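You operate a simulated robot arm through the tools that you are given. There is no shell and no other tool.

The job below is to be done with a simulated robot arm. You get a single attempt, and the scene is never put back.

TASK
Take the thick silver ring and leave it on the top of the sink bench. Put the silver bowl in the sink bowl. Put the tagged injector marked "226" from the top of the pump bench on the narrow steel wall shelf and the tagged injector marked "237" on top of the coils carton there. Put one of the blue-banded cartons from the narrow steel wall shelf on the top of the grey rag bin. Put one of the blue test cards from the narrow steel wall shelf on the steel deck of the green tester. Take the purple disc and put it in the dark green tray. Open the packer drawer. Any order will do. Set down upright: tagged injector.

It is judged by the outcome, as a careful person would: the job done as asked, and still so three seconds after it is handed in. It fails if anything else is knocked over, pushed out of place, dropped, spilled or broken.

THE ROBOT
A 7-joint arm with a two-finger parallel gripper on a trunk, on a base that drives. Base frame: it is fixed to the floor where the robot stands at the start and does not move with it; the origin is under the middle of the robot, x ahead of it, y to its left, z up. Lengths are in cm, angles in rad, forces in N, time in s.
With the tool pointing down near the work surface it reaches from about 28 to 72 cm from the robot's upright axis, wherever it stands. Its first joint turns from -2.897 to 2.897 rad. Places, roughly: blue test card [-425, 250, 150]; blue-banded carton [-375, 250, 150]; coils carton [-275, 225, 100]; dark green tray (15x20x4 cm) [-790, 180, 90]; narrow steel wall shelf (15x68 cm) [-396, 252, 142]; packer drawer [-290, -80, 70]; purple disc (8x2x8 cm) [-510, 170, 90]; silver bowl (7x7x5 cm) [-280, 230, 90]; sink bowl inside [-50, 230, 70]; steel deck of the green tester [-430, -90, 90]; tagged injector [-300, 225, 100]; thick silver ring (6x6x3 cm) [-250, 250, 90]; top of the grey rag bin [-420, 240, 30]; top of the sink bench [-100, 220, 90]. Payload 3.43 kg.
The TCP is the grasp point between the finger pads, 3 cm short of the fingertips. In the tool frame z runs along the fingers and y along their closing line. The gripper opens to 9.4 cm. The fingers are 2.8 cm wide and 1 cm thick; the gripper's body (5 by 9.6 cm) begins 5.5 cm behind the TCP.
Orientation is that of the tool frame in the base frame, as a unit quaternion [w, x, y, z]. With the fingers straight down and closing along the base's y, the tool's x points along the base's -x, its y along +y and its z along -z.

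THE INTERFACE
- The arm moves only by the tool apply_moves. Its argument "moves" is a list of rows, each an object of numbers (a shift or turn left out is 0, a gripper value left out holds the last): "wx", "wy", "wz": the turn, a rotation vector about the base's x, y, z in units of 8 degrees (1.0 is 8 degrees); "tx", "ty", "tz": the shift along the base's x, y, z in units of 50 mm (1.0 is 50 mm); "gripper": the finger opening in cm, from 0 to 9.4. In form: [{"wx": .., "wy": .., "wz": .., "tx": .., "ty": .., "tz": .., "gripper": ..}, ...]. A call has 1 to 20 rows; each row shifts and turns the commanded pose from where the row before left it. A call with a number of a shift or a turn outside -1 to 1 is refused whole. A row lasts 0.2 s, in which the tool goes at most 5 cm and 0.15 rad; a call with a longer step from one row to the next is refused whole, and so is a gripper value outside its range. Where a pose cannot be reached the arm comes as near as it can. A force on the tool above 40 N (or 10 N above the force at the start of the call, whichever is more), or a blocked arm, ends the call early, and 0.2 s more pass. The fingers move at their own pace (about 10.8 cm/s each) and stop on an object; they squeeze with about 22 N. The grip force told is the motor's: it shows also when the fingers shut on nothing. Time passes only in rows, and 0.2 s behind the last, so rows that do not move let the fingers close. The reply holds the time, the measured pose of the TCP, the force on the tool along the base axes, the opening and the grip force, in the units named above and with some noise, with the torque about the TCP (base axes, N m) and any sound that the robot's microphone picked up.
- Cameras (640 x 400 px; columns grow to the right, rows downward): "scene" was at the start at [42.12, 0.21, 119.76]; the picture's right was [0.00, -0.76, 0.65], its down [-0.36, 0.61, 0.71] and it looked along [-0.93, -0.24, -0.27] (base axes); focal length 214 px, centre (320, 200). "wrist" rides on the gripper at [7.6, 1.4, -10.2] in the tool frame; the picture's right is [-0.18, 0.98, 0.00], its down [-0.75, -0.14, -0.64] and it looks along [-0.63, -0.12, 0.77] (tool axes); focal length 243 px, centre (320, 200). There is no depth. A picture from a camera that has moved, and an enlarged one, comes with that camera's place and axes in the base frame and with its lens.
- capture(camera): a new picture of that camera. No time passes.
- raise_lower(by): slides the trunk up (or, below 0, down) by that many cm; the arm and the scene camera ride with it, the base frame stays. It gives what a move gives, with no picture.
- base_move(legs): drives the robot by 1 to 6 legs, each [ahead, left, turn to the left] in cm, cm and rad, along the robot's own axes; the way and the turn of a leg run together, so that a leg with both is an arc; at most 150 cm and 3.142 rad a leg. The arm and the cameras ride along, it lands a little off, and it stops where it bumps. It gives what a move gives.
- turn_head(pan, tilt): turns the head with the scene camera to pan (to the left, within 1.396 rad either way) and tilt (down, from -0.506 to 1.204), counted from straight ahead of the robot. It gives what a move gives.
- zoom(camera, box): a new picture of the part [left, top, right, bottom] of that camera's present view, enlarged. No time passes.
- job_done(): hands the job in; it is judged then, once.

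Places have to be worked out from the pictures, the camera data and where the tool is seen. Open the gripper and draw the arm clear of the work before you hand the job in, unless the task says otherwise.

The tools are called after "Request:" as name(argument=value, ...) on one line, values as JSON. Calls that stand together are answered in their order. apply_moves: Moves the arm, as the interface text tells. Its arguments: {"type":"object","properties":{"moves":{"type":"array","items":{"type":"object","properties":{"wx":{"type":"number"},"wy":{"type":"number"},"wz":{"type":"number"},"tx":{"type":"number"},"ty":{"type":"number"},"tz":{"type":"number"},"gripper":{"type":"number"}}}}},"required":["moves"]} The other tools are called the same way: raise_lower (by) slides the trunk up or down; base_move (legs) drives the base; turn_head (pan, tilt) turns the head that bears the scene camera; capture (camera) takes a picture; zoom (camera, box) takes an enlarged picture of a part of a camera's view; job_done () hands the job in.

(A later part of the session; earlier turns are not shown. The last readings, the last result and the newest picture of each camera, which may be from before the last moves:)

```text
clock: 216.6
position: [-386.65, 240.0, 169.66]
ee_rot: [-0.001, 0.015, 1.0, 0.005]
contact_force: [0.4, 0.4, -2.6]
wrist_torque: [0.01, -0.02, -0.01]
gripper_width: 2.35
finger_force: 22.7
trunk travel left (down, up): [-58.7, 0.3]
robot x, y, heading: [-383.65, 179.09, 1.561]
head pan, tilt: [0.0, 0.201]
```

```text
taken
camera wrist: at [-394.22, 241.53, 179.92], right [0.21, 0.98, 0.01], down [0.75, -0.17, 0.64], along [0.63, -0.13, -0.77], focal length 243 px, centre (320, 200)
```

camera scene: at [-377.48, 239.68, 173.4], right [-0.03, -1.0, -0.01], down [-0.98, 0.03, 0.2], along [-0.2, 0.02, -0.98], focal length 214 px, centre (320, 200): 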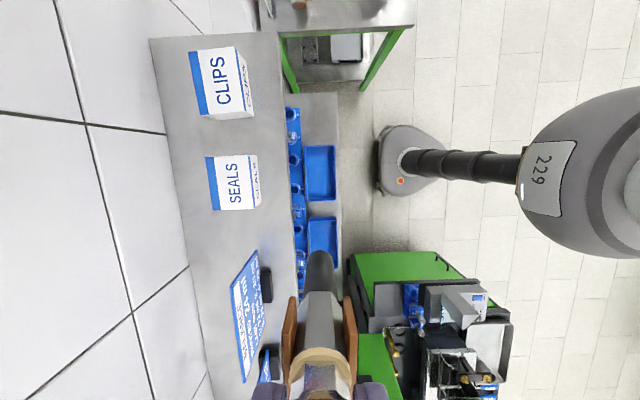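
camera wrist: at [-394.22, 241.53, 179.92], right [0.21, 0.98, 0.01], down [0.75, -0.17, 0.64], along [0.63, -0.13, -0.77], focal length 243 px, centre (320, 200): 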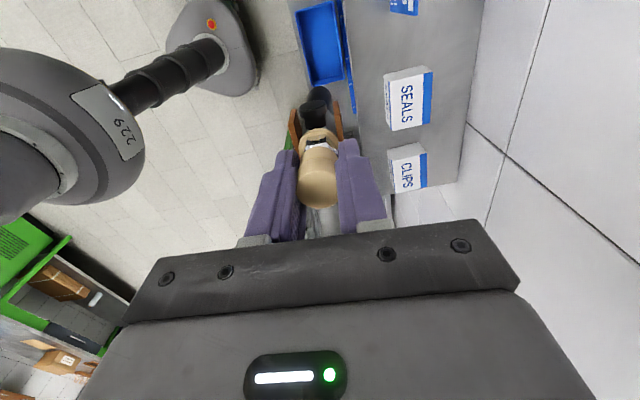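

The view shows the gap clearly: card edge x≈-391.2, SEALS left side x≈-384.3. I move the injector to [-387.7, 249] above the shelf and look again.

Request:
apply_moves(moves=[{"tx": -0.21}, {"ty": 0.45}, {"ty": 0.45}, {"ty": 0.45}, {"ty": 0.45}, {}])

Request:
capture(camera="scene")

Request:
capture(camera="wrist")

```text
clock: 218.0
position: [-387.2, 245.3, 168.81]
ee_rot: [-0.001, 0.015, 1.0, 0.005]
contact_force: [-0.1, 0.6, -2.6]
wrist_torque: [0.02, 0.02, 0.02]
gripper_width: 2.38
finger_force: 21.6
out of reach, approached as far as the arm can: row 4, 5
trunk travel left (down, up): [-58.7, 0.3]
robot x, y, heading: [-383.74, 179.54, 1.569]
head pan, tilt: [0.0, 0.201]
```

```text
taken
camera scene: at [-378.02, 244.86, 172.69], right [-0.03, -1.0, -0.01], down [-0.98, 0.03, 0.2], along [-0.2, 0.02, -0.98], focal length 214 px, centre (320, 200)
```

scene: 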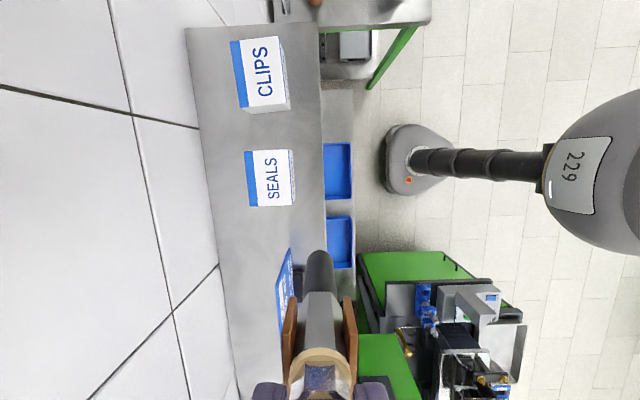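

```text
taken
camera wrist: at [-394.76, 246.71, 179.2], right [0.21, 0.98, 0.01], down [0.75, -0.17, 0.64], along [0.63, -0.13, -0.77], focal length 243 px, centre (320, 200)
```

wrist: 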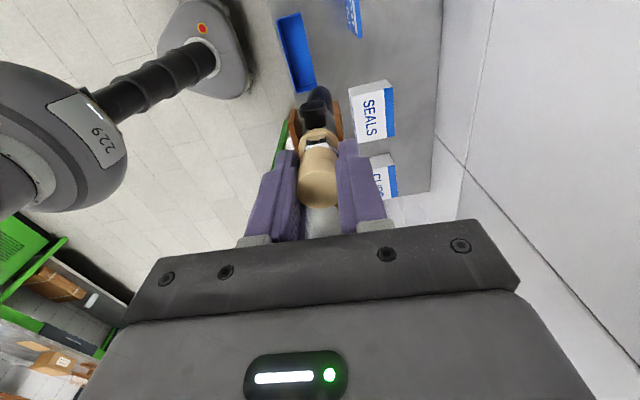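

The arm is at its reach limit here at this height. I drive the base 4 cm closer instead.

Request:
base_move(legs=[[4, 0, 0]])

Request:
capture(camera="scene")

```text
clock: 218.8
position: [-387.25, 249.17, 168.88]
ee_rot: [-0.001, 0.015, 1.0, 0.006]
contact_force: [0.3, 1.2, -3.2]
wrist_torque: [-0.02, -0.02, -0.02]
gripper_width: 2.33
finger_force: 22.4
trunk travel left (down, up): [-58.7, 0.3]
robot x, y, heading: [-383.61, 183.21, 1.567]
head pan, tilt: [0.0, 0.201]
```

```text
taken
camera scene: at [-377.97, 248.87, 172.67], right [-0.03, -1.0, -0.01], down [-0.98, 0.03, 0.2], along [-0.2, 0.02, -0.98], focal length 214 px, centre (320, 200)
```

scene: 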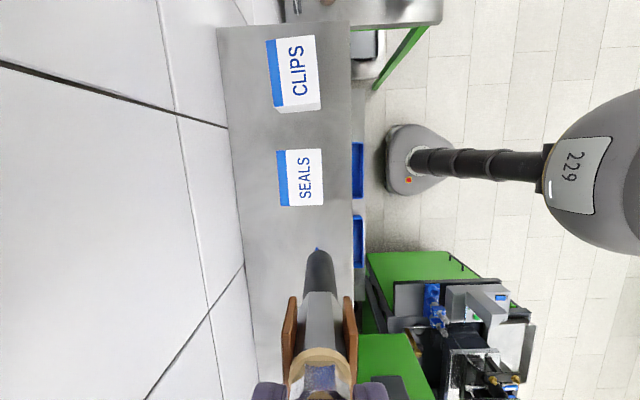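

The injector is over the gap. I descend step by step with a tiny x correction.

Request:
apply_moves(moves=[{"tz": -0.4, "tx": -0.08}, {"tz": -0.4}, {}])

Request:
capture(camera="scene")

```text
clock: 219.6
position: [-387.64, 249.04, 164.85]
ee_rot: [-0.001, 0.015, 1.0, 0.006]
contact_force: [0.5, -0.9, -3.0]
wrist_torque: [0.01, 0.01, 0.0]
gripper_width: 2.38
finger_force: 22.3
trunk travel left (down, up): [-58.7, 0.3]
robot x, y, heading: [-383.22, 183.32, 1.566]
head pan, tilt: [0.0, 0.201]
```

```text
taken
camera scene: at [-378.39, 248.68, 168.72], right [-0.03, -1.0, -0.01], down [-0.98, 0.03, 0.2], along [-0.2, 0.02, -0.98], focal length 214 px, centre (320, 200)
```

scene: 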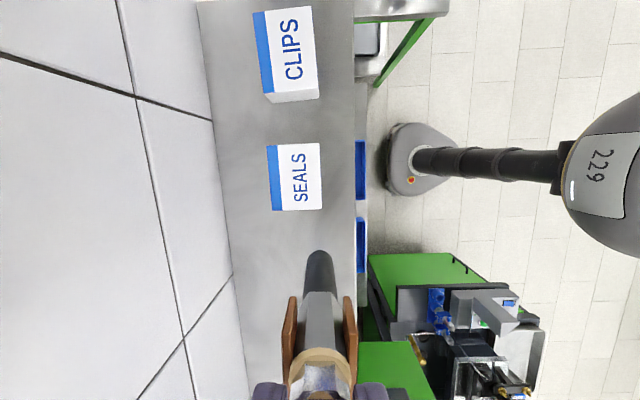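

Position is good (base lands inside the shelf, clear of card and carton). I continue down to z≈158, then creep.

Request:
apply_moves(moves=[{"tz": -0.4}, {"tz": -0.4}, {"tz": -0.4}, {"tz": -0.1}, {}])

Request:
apply_moves(moves=[{"tz": -0.08}, {}])

Request:
apply_moves(moves=[{"tz": -0.06}, {}])

```text
clock: 220.8
position: [-387.54, 249.11, 158.31]
ee_rot: [-0.001, 0.015, 1.0, 0.006]
contact_force: [-0.4, -0.3, -2.7]
wrist_torque: [-0.02, -0.02, 0.0]
gripper_width: 2.35
finger_force: 21.8
trunk travel left (down, up): [-58.7, 0.3]
robot x, y, heading: [-383.82, 182.79, 1.565]
head pan, tilt: [0.0, 0.201]
```

```text
clock: 221.4
position: [-387.48, 249.21, 157.95]
ee_rot: [-0.001, 0.015, 1.0, 0.005]
contact_force: [-0.7, 0.1, -3.8]
wrist_torque: [0.01, -0.01, 0.02]
gripper_width: 2.37
finger_force: 22.0
trunk travel left (down, up): [-58.7, 0.3]
robot x, y, heading: [-383.16, 183.77, 1.564]
head pan, tilt: [0.0, 0.201]
```

```text
clock: 222.0
position: [-387.74, 249.03, 157.62]
ee_rot: [-0.001, 0.015, 1.0, 0.005]
contact_force: [0.2, -0.7, -2.8]
wrist_torque: [0.0, -0.01, -0.01]
gripper_width: 2.35
finger_force: 22.3
trunk travel left (down, up): [-58.7, 0.3]
robot x, y, heading: [-383.83, 183.24, 1.564]
head pan, tilt: [0.0, 0.201]
```

Request:
apply_moves(moves=[{"tz": -0.06}, {}])

Request:
apply_moves(moves=[{"tz": -0.06}, {}])

Request:
apply_moves(moves=[{"tz": -0.05}, {}])

Request:
apply_moves(moves=[{"tz": -0.05}, {}])

```text
clock: 222.6
position: [-387.5, 249.11, 157.38]
ee_rot: [0.0, 0.014, 1.0, 0.005]
contact_force: [-0.2, 0.4, -3.5]
wrist_torque: [-0.03, -0.03, -0.01]
gripper_width: 2.34
finger_force: 21.9
trunk travel left (down, up): [-58.7, 0.3]
robot x, y, heading: [-383.79, 182.94, 1.565]
head pan, tilt: [0.0, 0.201]
```

```text
clock: 223.2
position: [-387.61, 249.07, 157.12]
ee_rot: [-0.001, 0.015, 1.0, 0.005]
contact_force: [-0.1, -0.1, -2.8]
wrist_torque: [0.02, -0.03, -0.01]
gripper_width: 2.37
finger_force: 22.0
trunk travel left (down, up): [-58.7, 0.3]
robot x, y, heading: [-383.28, 183.05, 1.565]
head pan, tilt: [0.0, 0.201]
```

```text
clock: 223.8
position: [-387.6, 249.25, 156.77]
ee_rot: [0.0, 0.015, 1.0, 0.006]
contact_force: [-0.4, 0.5, -3.1]
wrist_torque: [-0.01, -0.01, 0.03]
gripper_width: 2.38
finger_force: 22.0
trunk travel left (down, up): [-58.7, 0.3]
robot x, y, heading: [-383.41, 183.21, 1.564]
head pan, tilt: [0.0, 0.201]
```

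```text
clock: 224.4
position: [-387.63, 249.19, 156.46]
ee_rot: [0.0, 0.015, 1.0, 0.005]
contact_force: [0.0, 0.2, -2.5]
wrist_torque: [-0.02, -0.02, 0.02]
gripper_width: 2.35
finger_force: 21.5
trunk travel left (down, up): [-58.7, 0.3]
robot x, y, heading: [-383.15, 183.06, 1.566]
head pan, tilt: [0.0, 0.201]
```

No contact at 156.46 yet; I keep creeping and check the picture.

Request:
apply_moves(moves=[{"tz": -0.05}, {}])

Request:
apply_moves(moves=[{"tz": -0.05}, {}])

Request:
capture(camera="scene")

```text
clock: 225.0
position: [-387.66, 249.04, 156.29]
ee_rot: [0.0, 0.015, 1.0, 0.006]
contact_force: [0.8, 0.7, -3.1]
wrist_torque: [0.0, -0.02, 0.02]
gripper_width: 2.34
finger_force: 21.9
trunk travel left (down, up): [-58.7, 0.3]
robot x, y, heading: [-383.3, 183.23, 1.564]
head pan, tilt: [0.0, 0.201]
```

```text
clock: 225.6
position: [-387.59, 249.05, 156.06]
ee_rot: [0.0, 0.016, 1.0, 0.007]
contact_force: [0.0, 0.9, 8.1]
wrist_torque: [0.1, 0.05, 0.0]
gripper_width: 2.36
finger_force: 21.7
trunk travel left (down, up): [-58.7, 0.3]
robot x, y, heading: [-383.05, 183.25, 1.562]
head pan, tilt: [0.0, 0.201]
```

```text
taken
camera scene: at [-378.36, 248.76, 160.01], right [-0.03, -1.0, -0.01], down [-0.98, 0.03, 0.2], along [-0.2, 0.02, -0.98], focal length 214 px, centre (320, 200)
```

scene: 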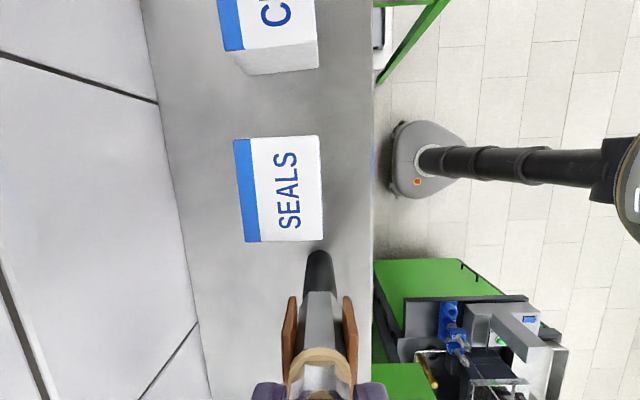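

Contact: 226 stands on the shelf. I ease a millimetre, open the fingers and check.

Request:
apply_moves(moves=[{"tz": 0.015}, {}, {"gripper": 3}, {"gripper": 3.8}, {"gripper": 4.6}, {}, {}])

Request:
capture(camera="wrist")

Request:
capture(camera="scene")

```text
clock: 227.2
position: [-387.59, 249.11, 155.99]
ee_rot: [0.0, 0.015, 1.0, 0.005]
contact_force: [0.7, 0.1, -0.6]
wrist_torque: [0.01, 0.01, 0.0]
gripper_width: 4.59
finger_force: 0.1
trunk travel left (down, up): [-58.7, 0.3]
robot x, y, heading: [-383.86, 183.36, 1.565]
head pan, tilt: [0.0, 0.201]
```

```text
taken
camera wrist: at [-395.14, 250.65, 166.46], right [0.21, 0.98, 0.01], down [0.75, -0.17, 0.64], along [0.63, -0.13, -0.77], focal length 243 px, centre (320, 200)
```

wrist: 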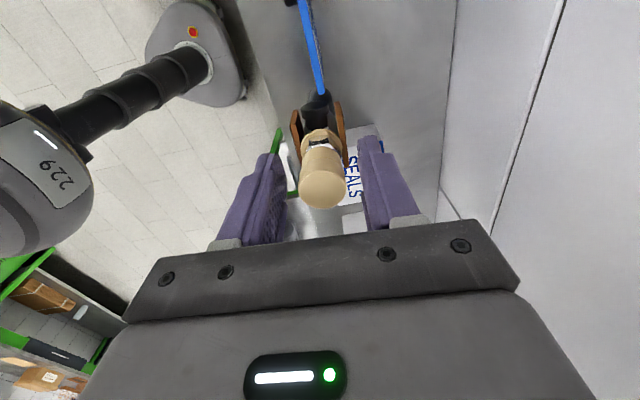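

```text
taken
camera scene: at [-378.4, 248.8, 159.94], right [-0.03, -1.0, -0.01], down [-0.98, 0.03, 0.2], along [-0.2, 0.02, -0.98], focal length 214 px, centre (320, 200)
```

scene: 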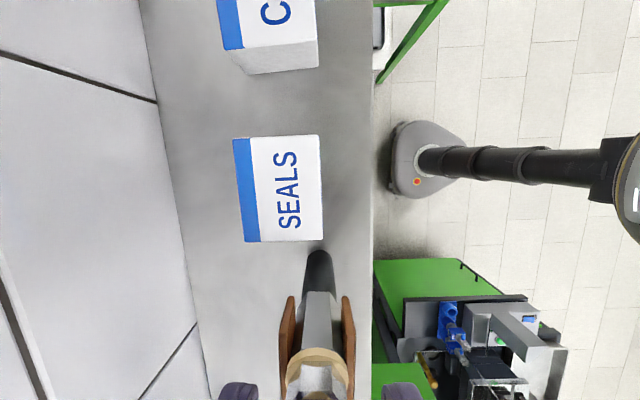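

226 stands upright on the shelf. I rise clear, then move the base right so the tool comes above the CLIPS carton (≈[-368.3, 252]).

Request:
apply_moves(moves=[{"tz": 0.3}, {"tz": 0.6}, {"tz": 0.6}, {"tz": 0.5}, {}])

Request:
base_move(legs=[[0, -16, 0]])

Request:
capture(camera="scene")

Request:
capture(camera="wrist")

```text
clock: 228.4
position: [-387.59, 249.01, 166.13]
ee_rot: [0.0, 0.014, 1.0, 0.006]
contact_force: [0.4, -0.1, -0.6]
wrist_torque: [-0.01, 0.01, -0.01]
gripper_width: 4.58
finger_force: 0.0
trunk travel left (down, up): [-58.7, 0.3]
robot x, y, heading: [-383.53, 183.27, 1.564]
head pan, tilt: [0.0, 0.201]
```

```text
clock: 229.9
position: [-371.24, 249.02, 166.1]
ee_rot: [-0.001, 0.015, 1.0, 0.005]
contact_force: [1.2, -0.1, 0.6]
wrist_torque: [0.0, 0.02, -0.01]
gripper_width: 4.58
finger_force: 0.0
trunk travel left (down, up): [-58.7, 0.3]
robot x, y, heading: [-367.6, 183.7, 1.562]
head pan, tilt: [0.0, 0.201]
```

```text
taken
camera scene: at [-362.02, 248.66, 169.95], right [-0.03, -1.0, -0.01], down [-0.98, 0.03, 0.2], along [-0.2, 0.02, -0.98], focal length 214 px, centre (320, 200)
```

scene: 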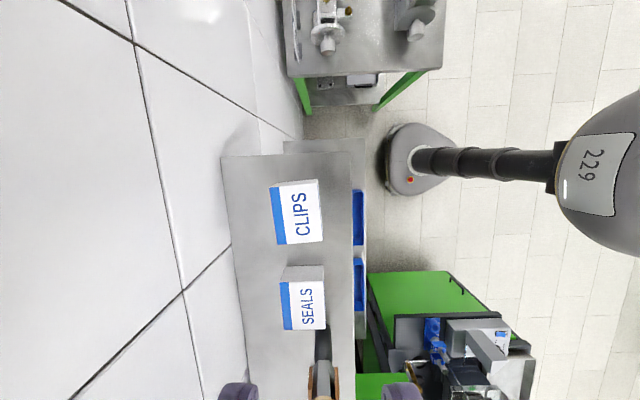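

```text
taken
camera wrist: at [-378.75, 250.55, 176.48], right [0.22, 0.98, 0.01], down [0.75, -0.17, 0.64], along [0.62, -0.13, -0.77], focal length 243 px, centre (320, 200)
```

wrist: 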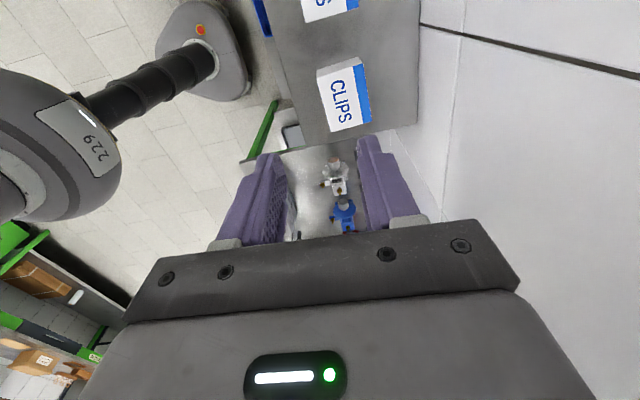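

CLIPS sits at about [-368.7, 251.9], turned some 5°. I move the base 2.5 cm closer, align the tool, open to 8 cm and descend partway.

Request:
base_move(legs=[[2.5, 0, 0]])

Request:
apply_moves(moves=[{"tx": 0.5, "ty": 0.08, "wz": 0.7, "gripper": 8}, {"tz": -0.7}, {"tz": -0.7}, {"tz": -0.6}, {}])

Request:
capture(camera="wrist")

Request:
capture(camera="scene")

```text
clock: 230.7
position: [-371.4, 251.44, 166.31]
ee_rot: [-0.001, 0.015, 1.0, 0.004]
contact_force: [0.2, -0.8, 0.0]
wrist_torque: [-0.03, -0.02, 0.03]
gripper_width: 4.6
finger_force: 0.0
trunk travel left (down, up): [-58.7, 0.3]
robot x, y, heading: [-367.2, 185.47, 1.561]
head pan, tilt: [0.0, 0.201]
```

```text
clock: 231.9
position: [-368.79, 251.85, 156.06]
ee_rot: [-0.001, -0.033, 0.999, 0.006]
contact_force: [0.1, -0.7, 0.6]
wrist_torque: [0.01, -0.01, 0.01]
gripper_width: 8.0
finger_force: 0.1
trunk travel left (down, up): [-58.7, 0.3]
robot x, y, heading: [-367.32, 185.37, 1.564]
head pan, tilt: [0.0, 0.201]
```

```text
taken
camera wrist: at [-376.53, 252.69, 166.43], right [0.12, 0.99, 0.01], down [0.76, -0.1, 0.64], along [0.64, -0.07, -0.77], focal length 243 px, centre (320, 200)
```

wrist: 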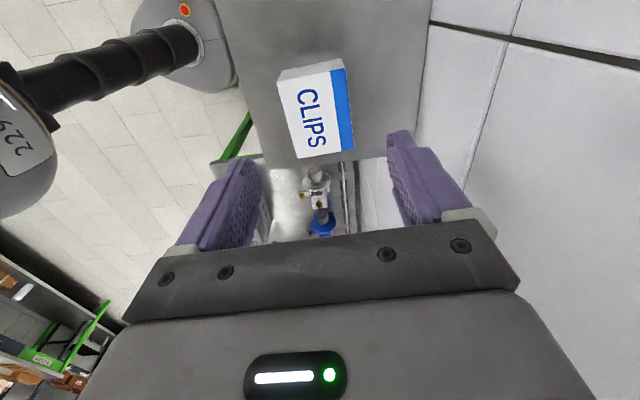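

```text
taken
camera scene: at [-359.69, 252.46, 159.92], right [0.07, -1.0, -0.01], down [-0.98, -0.07, 0.2], along [-0.2, 0.0, -0.98], focal length 214 px, centre (320, 200)
```

scene: 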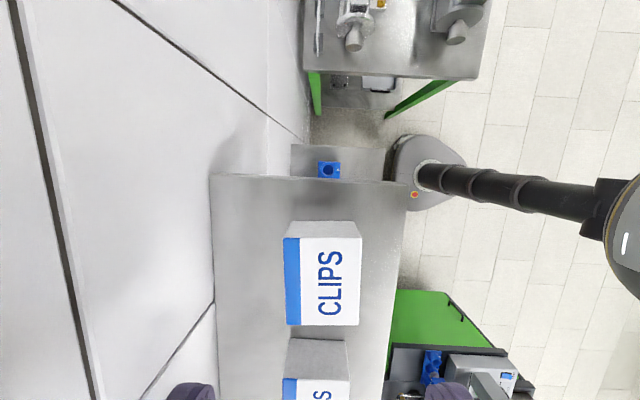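

Well centred over CLIPS. I descend to z≈147.

Request:
apply_moves(moves=[{"tz": -0.6, "wz": 0.2}, {"tz": -0.6}, {"tz": -0.5}, {"tz": -0.1}, {}])

Request:
capture(camera="wrist")

```text
clock: 233.1
position: [-368.86, 251.83, 147.11]
ee_rot: [-0.002, -0.048, 0.999, 0.005]
contact_force: [0.2, 0.3, 0.4]
wrist_torque: [0.01, -0.02, 0.0]
gripper_width: 7.99
finger_force: 0.1
trunk travel left (down, up): [-58.7, 0.3]
robot x, y, heading: [-367.58, 185.74, 1.561]
head pan, tilt: [0.0, 0.201]
```

```text
taken
camera wrist: at [-376.49, 252.46, 157.43], right [0.09, 1.0, 0.01], down [0.77, -0.08, 0.64], along [0.64, -0.05, -0.77], focal length 243 px, centre (320, 200)
```

wrist: 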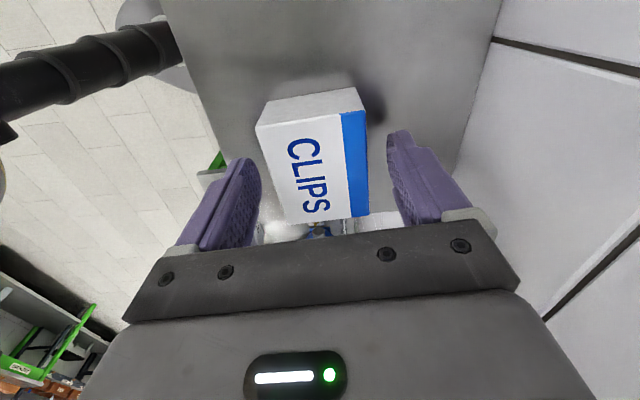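

The carton is between the fingers. I go down 1.7 cm (tips just above the shelf) and close.

Request:
apply_moves(moves=[{"tz": -0.17}, {"tz": -0.17}, {}])

Request:
apply_moves(moves=[{"gripper": 6}, {"gripper": 5}, {"gripper": 4}, {"gripper": 3.5}, {}])

Request:
capture(camera="wrist")

```text
clock: 233.9
position: [-368.76, 251.84, 145.49]
ee_rot: [-0.001, -0.046, 0.999, 0.005]
contact_force: [-0.5, -0.8, -0.1]
wrist_torque: [-0.02, 0.02, 0.02]
gripper_width: 8.01
finger_force: 0.1
trunk travel left (down, up): [-58.7, 0.3]
robot x, y, heading: [-367.39, 185.8, 1.562]
head pan, tilt: [0.0, 0.201]
```

```text
clock: 235.1
position: [-368.81, 251.85, 145.38]
ee_rot: [-0.001, -0.047, 0.999, 0.005]
contact_force: [0.4, -1.0, 0.6]
wrist_torque: [-0.05, 0.03, -0.05]
gripper_width: 5.9
finger_force: 22.2
trunk travel left (down, up): [-58.7, 0.3]
robot x, y, heading: [-367.07, 185.81, 1.562]
head pan, tilt: [0.0, 0.201]
```

```text
taken
camera wrist: at [-376.49, 252.48, 155.76], right [0.09, 1.0, 0.01], down [0.77, -0.08, 0.64], along [0.64, -0.05, -0.77], focal length 243 px, centre (320, 200)
```

wrist: 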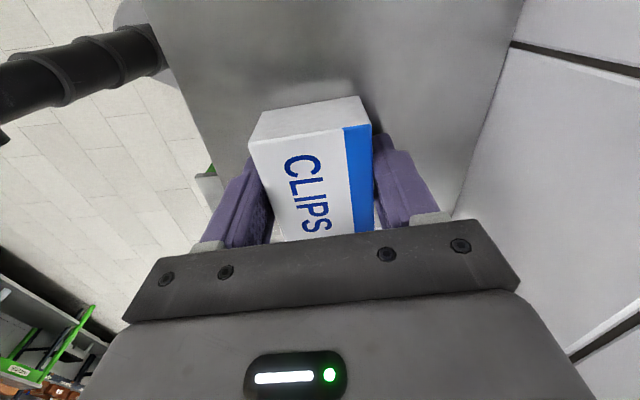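

Gripped (5.9 cm, 22 N). I lift the carton, back off, and move left in front of the rag bin (lid about x -432…-401, y 226…259).

Request:
apply_moves(moves=[{"tz": 0.3}, {"tz": 0.6}, {"tz": 0.8}, {"tz": 0.8}, {}])

Request:
capture(camera="wrist")

Request:
base_move(legs=[[-50, 0, 0], [0, 47, 0]])

```text
clock: 236.3
position: [-368.9, 251.86, 157.89]
ee_rot: [-0.001, -0.047, 0.999, 0.005]
contact_force: [0.1, 0.2, -2.0]
wrist_torque: [-0.02, 0.02, -0.01]
gripper_width: 5.89
finger_force: 22.5
trunk travel left (down, up): [-58.7, 0.3]
robot x, y, heading: [-367.4, 185.54, 1.558]
head pan, tilt: [0.0, 0.201]
```

```text
taken
camera wrist: at [-376.59, 252.55, 168.33], right [0.09, 1.0, 0.01], down [0.77, -0.08, 0.64], along [0.64, -0.05, -0.77], focal length 243 px, centre (320, 200)
```

wrist: 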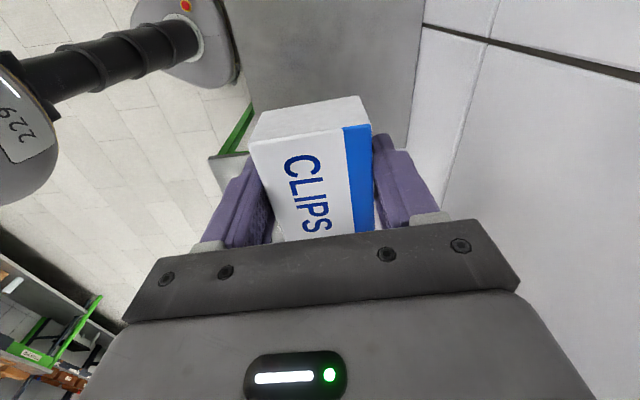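

```text
clock: 241.6
position: [-417.1, 202.32, 157.92]
ee_rot: [-0.001, -0.048, 0.999, 0.006]
contact_force: [-0.2, -0.6, -0.2]
wrist_torque: [0.01, 0.05, -0.02]
gripper_width: 5.91
finger_force: 22.0
trunk travel left (down, up): [-58.7, 0.3]
robot x, y, heading: [-415.37, 135.63, 1.561]
head pan, tilt: [0.0, 0.201]
```

Before lowering the trunk I want to see the green instrument box at the left, which earlier views put near x≈-417, y≈214–226, z 101–146. I look with both cameras.

Request:
turn_head(pan=0, tilt=0.5)

Request:
capture(camera="scene")

Request:
capture(camera="wrist")

```text
clock: 242.4
position: [-416.97, 202.35, 157.95]
ee_rot: [-0.001, -0.048, 0.999, 0.006]
contact_force: [0.3, 0.2, -0.8]
wrist_torque: [-0.01, 0.0, -0.03]
gripper_width: 5.89
finger_force: 21.6
trunk travel left (down, up): [-58.7, 0.3]
robot x, y, heading: [-415.26, 135.97, 1.567]
head pan, tilt: [0.0, 0.499]
```

```text
taken
camera scene: at [-410.62, 202.91, 162.02], right [0.1, -1.0, -0.01], down [-0.87, -0.09, 0.48], along [-0.48, -0.04, -0.88], focal length 214 px, centre (320, 200)
```

scene: 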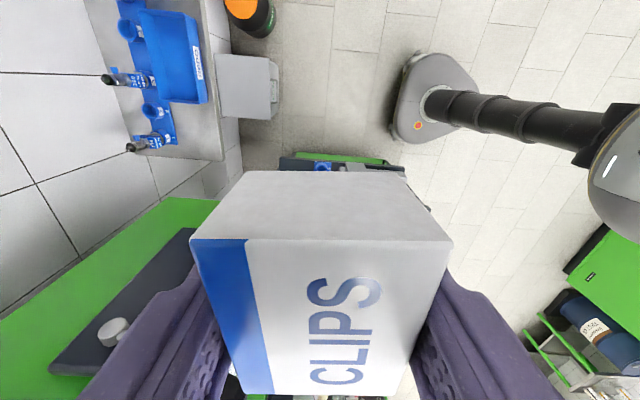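

```text
taken
camera wrist: at [-424.72, 202.92, 168.32], right [0.09, 1.0, 0.01], down [0.77, -0.08, 0.64], along [0.64, -0.05, -0.77], focal length 243 px, centre (320, 200)
```

wrist: 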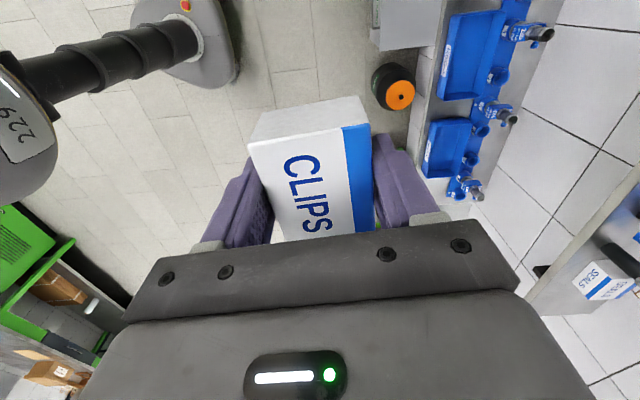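

The box's right face is at x≈-441 (z above 115), so at x≈-417 I have room. I lower the trunk and then the arm, pulling in a little.

Request:
raise_lower(by=-58)

Request:
apply_moves(moves=[{"ty": -0.5, "tz": -0.5}, {"ty": -0.5, "tz": -0.8}, {"ty": -0.5, "tz": -0.8}, {"ty": -0.5, "tz": -0.8}, {"tz": -0.9}, {"tz": -0.9}, {"tz": -0.9}, {"tz": -0.9}, {"tz": -0.9}, {"tz": -0.9}, {"tz": -0.9}, {}])

Request:
capture(camera="wrist")

```text
refused: -58 is not a number from -40 to 40
```

```text
clock: 245.0
position: [-417.26, 192.12, 111.78]
ee_rot: [-0.002, -0.048, 0.999, 0.007]
contact_force: [0.0, 0.4, -1.2]
wrist_torque: [-0.01, -0.02, 0.02]
gripper_width: 5.92
finger_force: 22.1
trunk travel left (down, up): [-58.7, 0.3]
robot x, y, heading: [-415.42, 135.68, 1.56]
head pan, tilt: [0.0, 0.499]
```

```text
taken
camera wrist: at [-424.88, 192.77, 122.23], right [0.09, 1.0, 0.01], down [0.77, -0.08, 0.64], along [0.64, -0.05, -0.77], focal length 243 px, centre (320, 200)
```

wrist: 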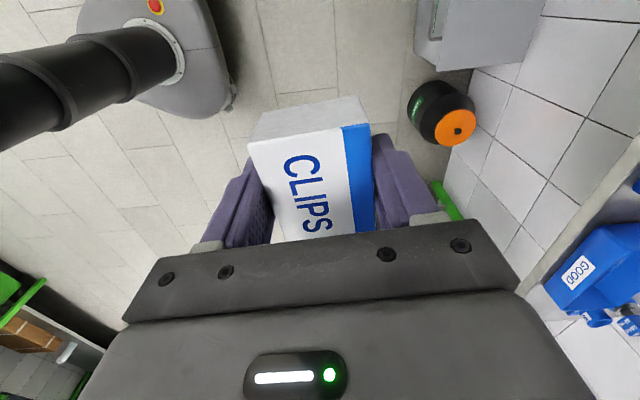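

The trunk call allows 40 cm at most. I lower it in two steps now.

Request:
raise_lower(by=-40)

Request:
raise_lower(by=-18)

Request:
turn_head(pan=0.6, tilt=0.1)

Request:
capture(camera="scene")

Request:
capture(camera="wrist")

```text
clock: 248.9
position: [-417.24, 192.32, 71.94]
ee_rot: [-0.001, -0.048, 0.999, 0.004]
contact_force: [-0.4, 0.0, -1.5]
wrist_torque: [-0.01, 0.0, 0.02]
gripper_width: 5.91
finger_force: 21.7
trunk travel left (down, up): [-18.7, 40.3]
robot x, y, heading: [-415.68, 135.85, 1.562]
head pan, tilt: [0.0, 0.499]
```

```text
clock: 250.9
position: [-417.25, 192.14, 53.84]
ee_rot: [-0.002, -0.047, 0.999, 0.006]
contact_force: [0.3, 0.7, -1.0]
wrist_torque: [0.01, 0.0, 0.02]
gripper_width: 5.92
finger_force: 22.2
trunk travel left (down, up): [-0.7, 58.3]
robot x, y, heading: [-415.39, 136.17, 1.563]
head pan, tilt: [0.0, 0.499]
```

```text
clock: 251.9
position: [-417.18, 192.22, 53.96]
ee_rot: [-0.001, -0.048, 0.999, 0.005]
contact_force: [0.3, 0.0, -1.4]
wrist_torque: [0.01, 0.0, -0.02]
gripper_width: 5.91
finger_force: 21.9
trunk travel left (down, up): [-0.7, 58.3]
robot x, y, heading: [-415.27, 136.09, 1.561]
head pan, tilt: [0.6, 0.099]
```

```text
taken
camera scene: at [-407.6, 198.3, 59.49], right [0.08, -0.82, -0.57], down [-0.98, -0.15, 0.08], along [-0.16, 0.56, -0.82], focal length 214 px, centre (320, 200)
```

scene: 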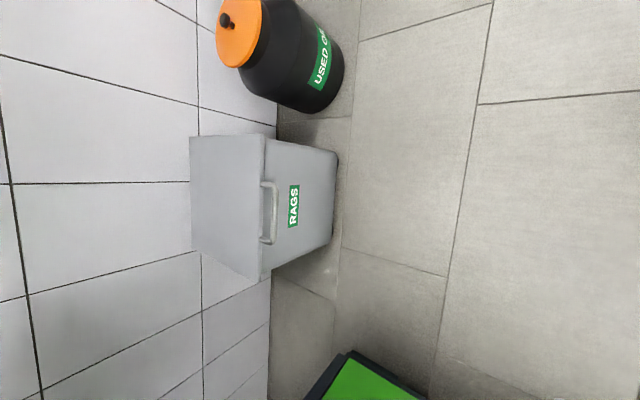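

```text
taken
camera wrist: at [-424.88, 192.8, 64.24], right [0.09, 1.0, 0.01], down [0.77, -0.08, 0.64], along [0.64, -0.05, -0.77], focal length 243 px, centre (320, 200)
```

wrist: 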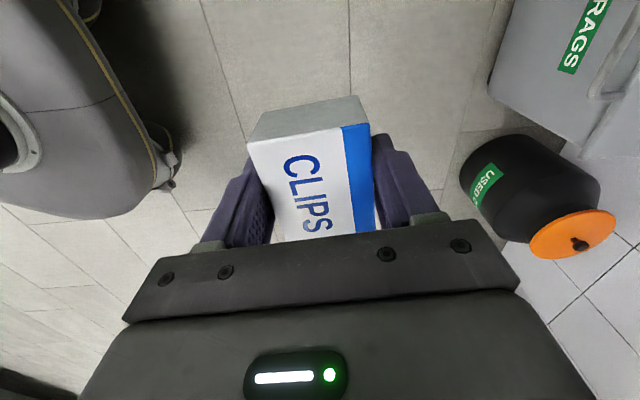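

The lid reads about x -432…-403, y 230…259, z≈32. I lower the arm 10 cm more, then drive forward under the tray shelf to bring the carton over the lid.

Request:
apply_moves(moves=[{"tz": -0.7}, {"tz": -0.7}, {"tz": -0.6}, {}])

Request:
base_move(legs=[[46, 0, 0]])

Request:
capture(camera="scene")

Request:
capture(camera="wrist")

```text
clock: 252.9
position: [-417.02, 192.27, 44.03]
ee_rot: [-0.001, -0.048, 0.999, 0.006]
contact_force: [-0.4, 0.5, -0.8]
wrist_torque: [-0.02, 0.03, 0.03]
gripper_width: 5.92
finger_force: 21.9
trunk travel left (down, up): [-0.7, 58.3]
robot x, y, heading: [-415.65, 136.21, 1.563]
head pan, tilt: [0.6, 0.099]
```

```text
clock: 255.6
position: [-416.59, 238.38, 44.0]
ee_rot: [-0.002, -0.047, 0.999, 0.005]
contact_force: [0.8, -0.4, -1.3]
wrist_torque: [0.01, -0.02, -0.04]
gripper_width: 5.89
finger_force: 22.1
trunk travel left (down, up): [-0.7, 58.3]
robot x, y, heading: [-414.79, 182.32, 1.566]
head pan, tilt: [0.6, 0.099]
```

```text
taken
camera scene: at [-406.98, 244.5, 49.62], right [0.07, -0.82, -0.57], down [-0.99, -0.15, 0.08], along [-0.15, 0.56, -0.81], focal length 214 px, centre (320, 200)
```

scene: 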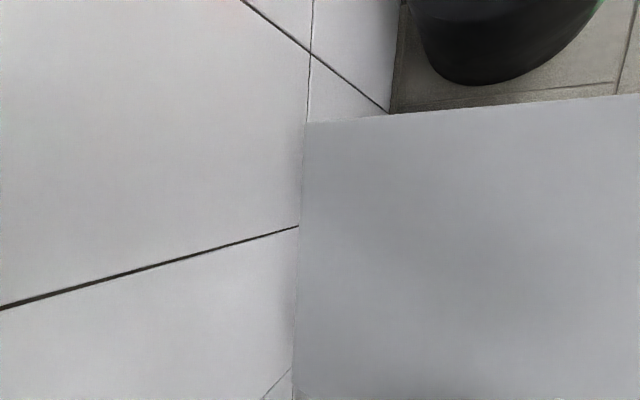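

```text
taken
camera wrist: at [-424.28, 239.03, 54.35], right [0.09, 1.0, 0.01], down [0.77, -0.08, 0.64], along [0.64, -0.05, -0.77], focal length 243 px, centre (320, 200)
```

wrist: 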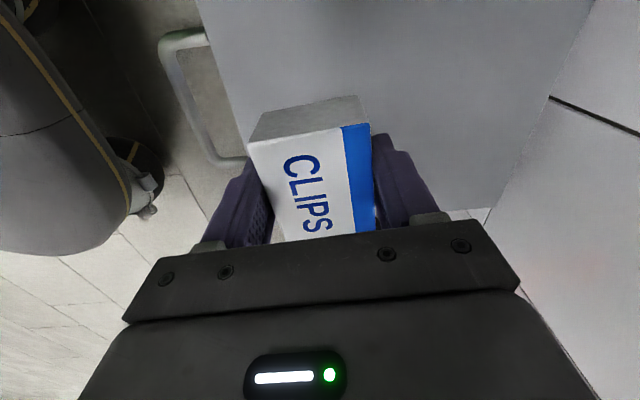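

The carton hovers above the lid's front half; I drive 3 cm further and then lower it to contact.

Request:
base_move(legs=[[3, 0, 0]])

Request:
apply_moves(moves=[{"tz": -0.4}, {"tz": -0.4}, {"tz": -0.3}, {}])

Request:
apply_moves(moves=[{"tz": -0.1}, {}])

Request:
apply_moves(moves=[{"tz": -0.1}, {}])

```text
clock: 256.5
position: [-416.57, 241.46, 44.06]
ee_rot: [-0.001, -0.046, 0.999, 0.004]
contact_force: [-0.5, -0.1, -1.5]
wrist_torque: [0.01, 0.03, 0.02]
gripper_width: 5.9
finger_force: 21.5
trunk travel left (down, up): [-0.7, 58.3]
robot x, y, heading: [-414.82, 185.18, 1.559]
head pan, tilt: [0.6, 0.099]
```

```text
clock: 257.5
position: [-416.49, 241.39, 38.46]
ee_rot: [0.0, -0.047, 0.999, 0.005]
contact_force: [-0.2, -0.3, -1.5]
wrist_torque: [0.02, 0.0, -0.01]
gripper_width: 5.89
finger_force: 22.1
trunk travel left (down, up): [-0.7, 58.3]
robot x, y, heading: [-415.01, 185.34, 1.564]
head pan, tilt: [0.6, 0.099]
```

```text
clock: 258.1
position: [-416.64, 241.44, 37.88]
ee_rot: [-0.001, -0.047, 0.999, 0.005]
contact_force: [0.1, 0.5, -0.9]
wrist_torque: [-0.01, 0.0, 0.0]
gripper_width: 5.89
finger_force: 21.8
trunk travel left (down, up): [-0.7, 58.3]
robot x, y, heading: [-415.26, 185.41, 1.56]
head pan, tilt: [0.6, 0.099]
```

```text
clock: 258.7
position: [-416.67, 241.4, 37.5]
ee_rot: [-0.001, -0.047, 0.999, 0.006]
contact_force: [1.0, 0.0, 0.1]
wrist_torque: [0.01, 0.02, -0.04]
gripper_width: 5.9
finger_force: 21.6
trunk travel left (down, up): [-0.7, 58.3]
robot x, y, heading: [-414.65, 185.22, 1.563]
head pan, tilt: [0.6, 0.099]
```

Request:
apply_moves(moves=[{"tz": -0.08}, {}])

Request:
apply_moves(moves=[{"tz": -0.08}, {}])

Request:
capture(camera="wrist")

```text
clock: 259.3
position: [-416.6, 241.4, 37.16]
ee_rot: [-0.001, -0.046, 0.999, 0.005]
contact_force: [0.3, -0.1, -0.9]
wrist_torque: [0.01, -0.01, -0.01]
gripper_width: 5.89
finger_force: 21.9
trunk travel left (down, up): [-0.7, 58.3]
robot x, y, heading: [-415.08, 185.24, 1.563]
head pan, tilt: [0.6, 0.099]
```

```text
clock: 259.9
position: [-416.62, 241.4, 36.71]
ee_rot: [-0.001, -0.047, 0.999, 0.005]
contact_force: [0.6, 0.2, -0.6]
wrist_torque: [-0.01, -0.02, 0.02]
gripper_width: 5.87
finger_force: 21.5
trunk travel left (down, up): [-0.7, 58.3]
robot x, y, heading: [-415.53, 185.21, 1.562]
head pan, tilt: [0.6, 0.099]
```

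```text
taken
camera wrist: at [-424.25, 242.04, 47.06], right [0.09, 1.0, 0.01], down [0.77, -0.08, 0.64], along [0.64, -0.05, -0.77], focal length 243 px, centre (320, 200)
```

wrist: 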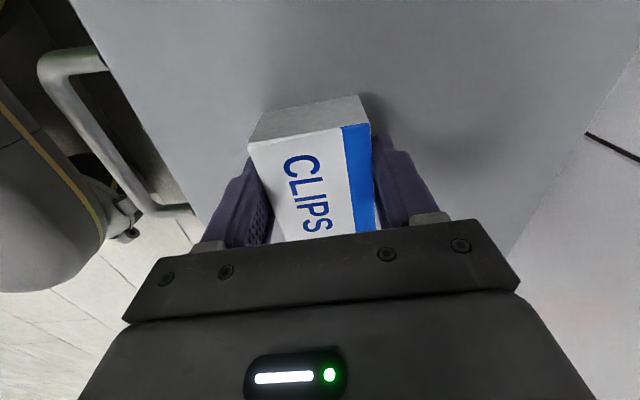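

Still not in contact; keep lowering in 4 mm steps.

Request:
apply_moves(moves=[{"tz": -0.08}, {}])

Request:
apply_moves(moves=[{"tz": -0.08}, {}])

Request:
apply_moves(moves=[{"tz": -0.06}, {}])

Request:
apply_moves(moves=[{"tz": -0.06}, {}])

```text
clock: 260.5
position: [-416.59, 241.51, 36.35]
ee_rot: [-0.001, -0.047, 0.999, 0.006]
contact_force: [0.3, -1.0, -1.3]
wrist_torque: [0.0, 0.02, 0.01]
gripper_width: 5.89
finger_force: 21.4
trunk travel left (down, up): [-0.7, 58.3]
robot x, y, heading: [-415.34, 185.01, 1.564]
head pan, tilt: [0.6, 0.099]
```

```text
clock: 261.1
position: [-416.56, 241.43, 35.93]
ee_rot: [-0.001, -0.047, 0.999, 0.006]
contact_force: [-0.3, -0.5, 6.9]
wrist_torque: [-0.29, -0.1, -0.02]
gripper_width: 5.9
finger_force: 21.7
trunk travel left (down, up): [-0.7, 58.3]
robot x, y, heading: [-415.17, 185.27, 1.562]
head pan, tilt: [0.6, 0.099]
```

```text
clock: 261.7
position: [-416.61, 241.42, 35.77]
ee_rot: [-0.001, -0.048, 0.999, 0.007]
contact_force: [0.6, -1.3, 21.4]
wrist_torque: [-0.11, 0.0, -0.02]
gripper_width: 5.93
finger_force: 22.1
trunk travel left (down, up): [-0.7, 58.3]
robot x, y, heading: [-414.95, 185.17, 1.563]
head pan, tilt: [0.6, 0.099]
```

```text
clock: 262.3
position: [-416.66, 241.47, 35.57]
ee_rot: [-0.002, -0.047, 0.999, 0.007]
contact_force: [0.9, -3.3, 39.6]
wrist_torque: [-1.34, -0.25, 0.0]
gripper_width: 5.93
finger_force: 21.6
trunk travel left (down, up): [-0.7, 58.3]
robot x, y, heading: [-414.8, 185.05, 1.564]
head pan, tilt: [0.6, 0.099]
```

Contact came at ≈35.9; I pressed a bit further than needed, so I ease up.

Request:
apply_moves(moves=[{"tz": 0.08}, {}])

```text
clock: 262.9
position: [-416.55, 241.26, 35.61]
ee_rot: [0.0, -0.046, 0.999, 0.003]
contact_force: [0.8, -0.1, -0.5]
wrist_torque: [0.01, -0.01, -0.01]
gripper_width: 5.91
finger_force: 21.8
trunk travel left (down, up): [-0.7, 58.3]
robot x, y, heading: [-415.18, 185.22, 1.562]
head pan, tilt: [0.6, 0.099]
```

Force is back to zero with the carton resting on the lid. I open the fingers and check.

Request:
apply_moves(moves=[{"gripper": 7}, {"gripper": 7.8}, {}, {}])

Request:
capture(camera="wrist")

```text
clock: 263.9
position: [-416.7, 241.41, 35.85]
ee_rot: [-0.001, -0.047, 0.999, 0.005]
contact_force: [0.0, 0.6, -0.4]
wrist_torque: [0.01, 0.05, -0.01]
gripper_width: 7.81
finger_force: 0.1
trunk travel left (down, up): [-0.7, 58.3]
robot x, y, heading: [-414.89, 185.57, 1.562]
head pan, tilt: [0.6, 0.099]
```

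```text
taken
camera wrist: at [-424.28, 242.04, 46.09], right [0.09, 1.0, 0.01], down [0.77, -0.08, 0.64], along [0.64, -0.05, -0.77], focal length 243 px, centre (320, 200)
```

wrist: 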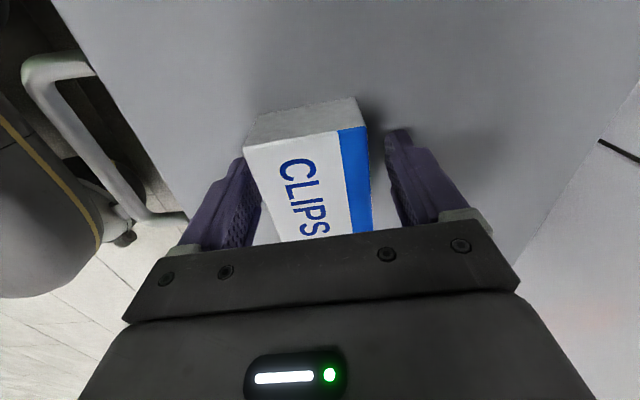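

Carton CLIPS rests on the rag bin. I rise 10 cm and back out from under the tray shelf.

Request:
apply_moves(moves=[{"tz": 0.4}, {"tz": 0.8}, {"tz": 0.8}, {}])

Request:
capture(camera="wrist")

Request:
base_move(legs=[[-50, 0, 0]])

Request:
capture(camera="scene")

```text
clock: 264.9
position: [-416.66, 241.42, 45.72]
ee_rot: [-0.001, -0.048, 0.999, 0.006]
contact_force: [0.5, -0.1, -0.6]
wrist_torque: [0.04, 0.03, 0.03]
gripper_width: 7.82
finger_force: 0.0
trunk travel left (down, up): [-0.7, 58.3]
robot x, y, heading: [-414.97, 185.57, 1.56]
head pan, tilt: [0.6, 0.099]
```

```text
taken
camera wrist: at [-424.29, 242.0, 56.04], right [0.09, 1.0, 0.01], down [0.77, -0.08, 0.64], along [0.64, -0.05, -0.77], focal length 243 px, centre (320, 200)
```

wrist: 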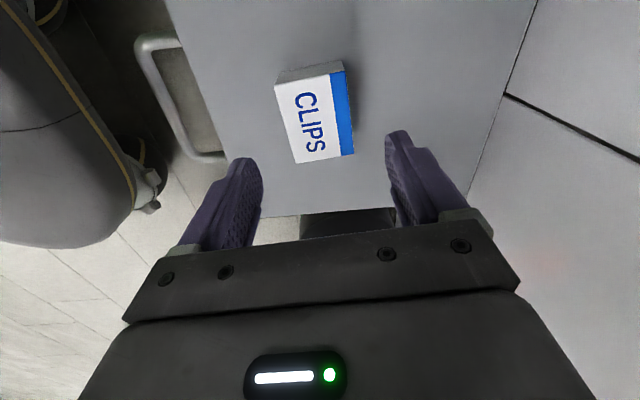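

```text
clock: 267.8
position: [-417.23, 191.42, 45.6]
ee_rot: [-0.001, -0.049, 0.999, 0.005]
contact_force: [-0.9, 0.3, 0.3]
wrist_torque: [0.01, -0.02, -0.02]
gripper_width: 7.76
finger_force: 0.0
trunk travel left (down, up): [-0.7, 58.3]
robot x, y, heading: [-414.9, 135.46, 1.561]
head pan, tilt: [0.6, 0.099]
```

```text
taken
camera scene: at [-407.6, 197.57, 51.26], right [0.08, -0.82, -0.57], down [-0.98, -0.15, 0.08], along [-0.16, 0.56, -0.81], focal length 214 px, centre (320, 200)
```

scene: 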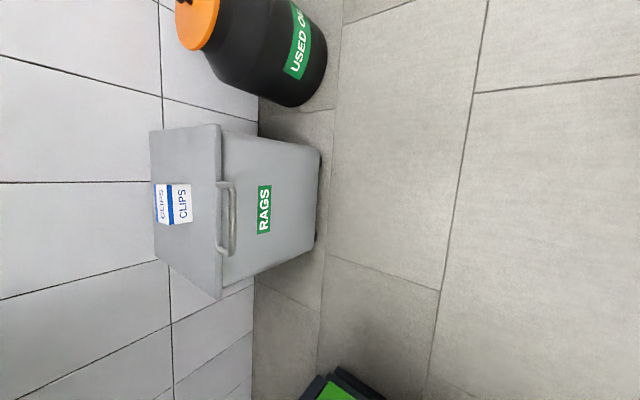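

CLIPS sits well on the rag bin. Next the blue card Q-2 (≈x -413, y 250, top z≈152.8): I raise the trunk and arm again, in front of the shelf.

Request:
raise_lower(by=40)

Request:
raise_lower(by=18)

Request:
apply_moves(moves=[{"tz": 0.9, "gripper": 5}, {"tz": 0.9}, {"tz": 0.9}, {"tz": 0.9}, {"tz": 0.9}, {"tz": 0.9}, {"tz": 0.9}, {"tz": 0.9}, {"tz": 0.9}, {"tz": 0.9}, {"tz": 0.9}, {"tz": 0.9}, {"tz": 0.9}, {"tz": 0.5}, {}])

Request:
turn_head(pan=0.6, tilt=0.4)

Request:
capture(camera="scene")

```text
clock: 271.6
position: [-417.24, 191.53, 85.66]
ee_rot: [-0.002, -0.048, 0.999, 0.005]
contact_force: [0.7, 1.1, 0.2]
wrist_torque: [0.02, -0.02, 0.0]
gripper_width: 7.78
finger_force: 0.1
trunk travel left (down, up): [-40.7, 18.3]
robot x, y, heading: [-415.31, 135.44, 1.567]
head pan, tilt: [0.6, 0.099]
```

```text
clock: 273.6
position: [-417.1, 191.45, 103.58]
ee_rot: [-0.002, -0.049, 0.999, 0.006]
contact_force: [0.7, -0.1, -0.5]
wrist_torque: [0.01, -0.02, -0.01]
gripper_width: 7.84
finger_force: 0.0
trunk travel left (down, up): [-58.7, 0.3]
robot x, y, heading: [-415.18, 135.49, 1.563]
head pan, tilt: [0.6, 0.099]
```

```text
clock: 276.8
position: [-417.34, 191.43, 164.62]
ee_rot: [0.0, -0.049, 0.999, 0.005]
contact_force: [0.7, 0.0, 0.3]
wrist_torque: [-0.01, 0.0, -0.01]
gripper_width: 5.01
finger_force: 0.1
trunk travel left (down, up): [-58.7, 0.3]
robot x, y, heading: [-415.28, 135.64, 1.567]
head pan, tilt: [0.6, 0.099]
```

```text
clock: 277.6
position: [-417.2, 191.37, 164.63]
ee_rot: [-0.001, -0.049, 0.999, 0.006]
contact_force: [0.2, -0.7, 0.4]
wrist_torque: [-0.02, 0.01, 0.02]
gripper_width: 5.0
finger_force: 0.0
trunk travel left (down, up): [-58.7, 0.3]
robot x, y, heading: [-415.09, 135.38, 1.568]
head pan, tilt: [0.6, 0.4]
```

```text
taken
camera scene: at [-410.43, 197.31, 170.17], right [0.08, -0.82, -0.57], down [-0.89, -0.31, 0.32], along [-0.44, 0.49, -0.75], focal length 214 px, centre (320, 200)
```

scene: 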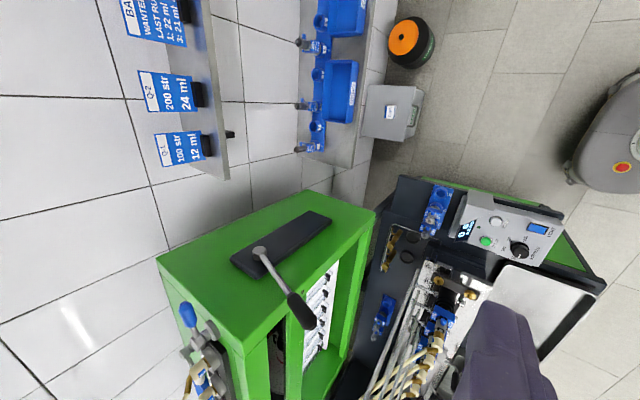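

I see Q-2 and Q-1 on the shelf and the green cabinet to their left. I straighten the tool yaw, shift right a little and drive forward toward Q-2.

Request:
apply_moves(moves=[{"wz": -0.7}, {}])

Request:
base_move(legs=[[0, -4, 0], [50, 0, 0]])

Request:
turn_head(pan=0, tilt=0.6)

Request:
capture(camera="scene")

Request:
capture(camera="wrist")

```text
clock: 278.2
position: [-417.19, 191.48, 164.62]
ee_rot: [-0.001, 0.0, 1.0, 0.006]
contact_force: [-0.8, 0.7, -0.2]
wrist_torque: [-0.01, -0.03, -0.01]
gripper_width: 5.01
finger_force: 0.1
trunk travel left (down, up): [-58.7, 0.3]
robot x, y, heading: [-415.41, 135.21, 1.562]
head pan, tilt: [0.6, 0.4]
```

```text
clock: 281.6
position: [-412.93, 241.09, 164.54]
ee_rot: [-0.001, 0.0, 1.0, 0.005]
contact_force: [0.1, 0.8, 0.3]
wrist_torque: [0.0, -0.02, 0.03]
gripper_width: 4.99
finger_force: 0.1
trunk travel left (down, up): [-58.7, 0.3]
robot x, y, heading: [-410.9, 184.78, 1.566]
head pan, tilt: [0.6, 0.4]
```

```text
clock: 282.6
position: [-412.93, 240.93, 164.6]
ee_rot: [-0.001, -0.001, 1.0, 0.005]
contact_force: [-0.3, 0.1, -0.5]
wrist_torque: [0.01, -0.02, -0.03]
gripper_width: 5.01
finger_force: 0.1
trunk travel left (down, up): [-58.7, 0.3]
robot x, y, heading: [-411.32, 184.76, 1.561]
head pan, tilt: [0.0, 0.6]
```

```text
taken
camera scene: at [-407.46, 240.91, 168.93], right [0.0, -1.0, -0.01], down [-0.82, -0.01, 0.57], along [-0.57, 0.01, -0.82], focal length 214 px, centre (320, 200)
```

scene: 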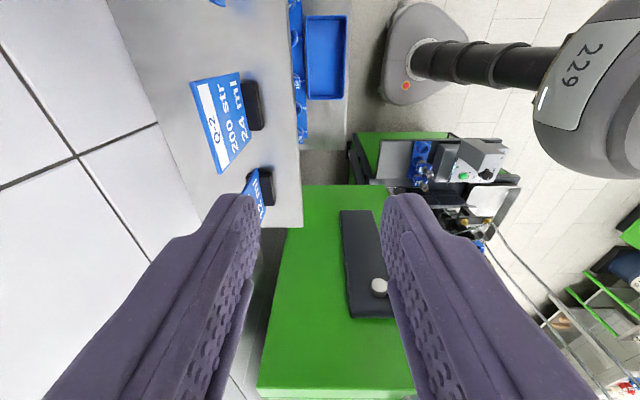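

```text
taken
camera wrist: at [-420.58, 242.26, 174.96], right [0.18, 0.98, 0.01], down [0.75, -0.15, 0.64], along [0.63, -0.11, -0.77], focal length 243 px, centre (320, 200)
```

wrist: 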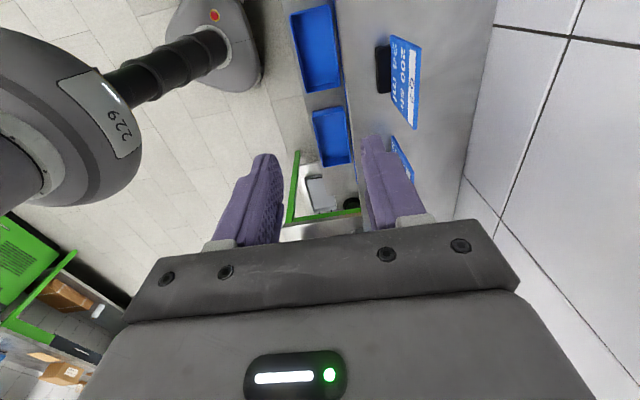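

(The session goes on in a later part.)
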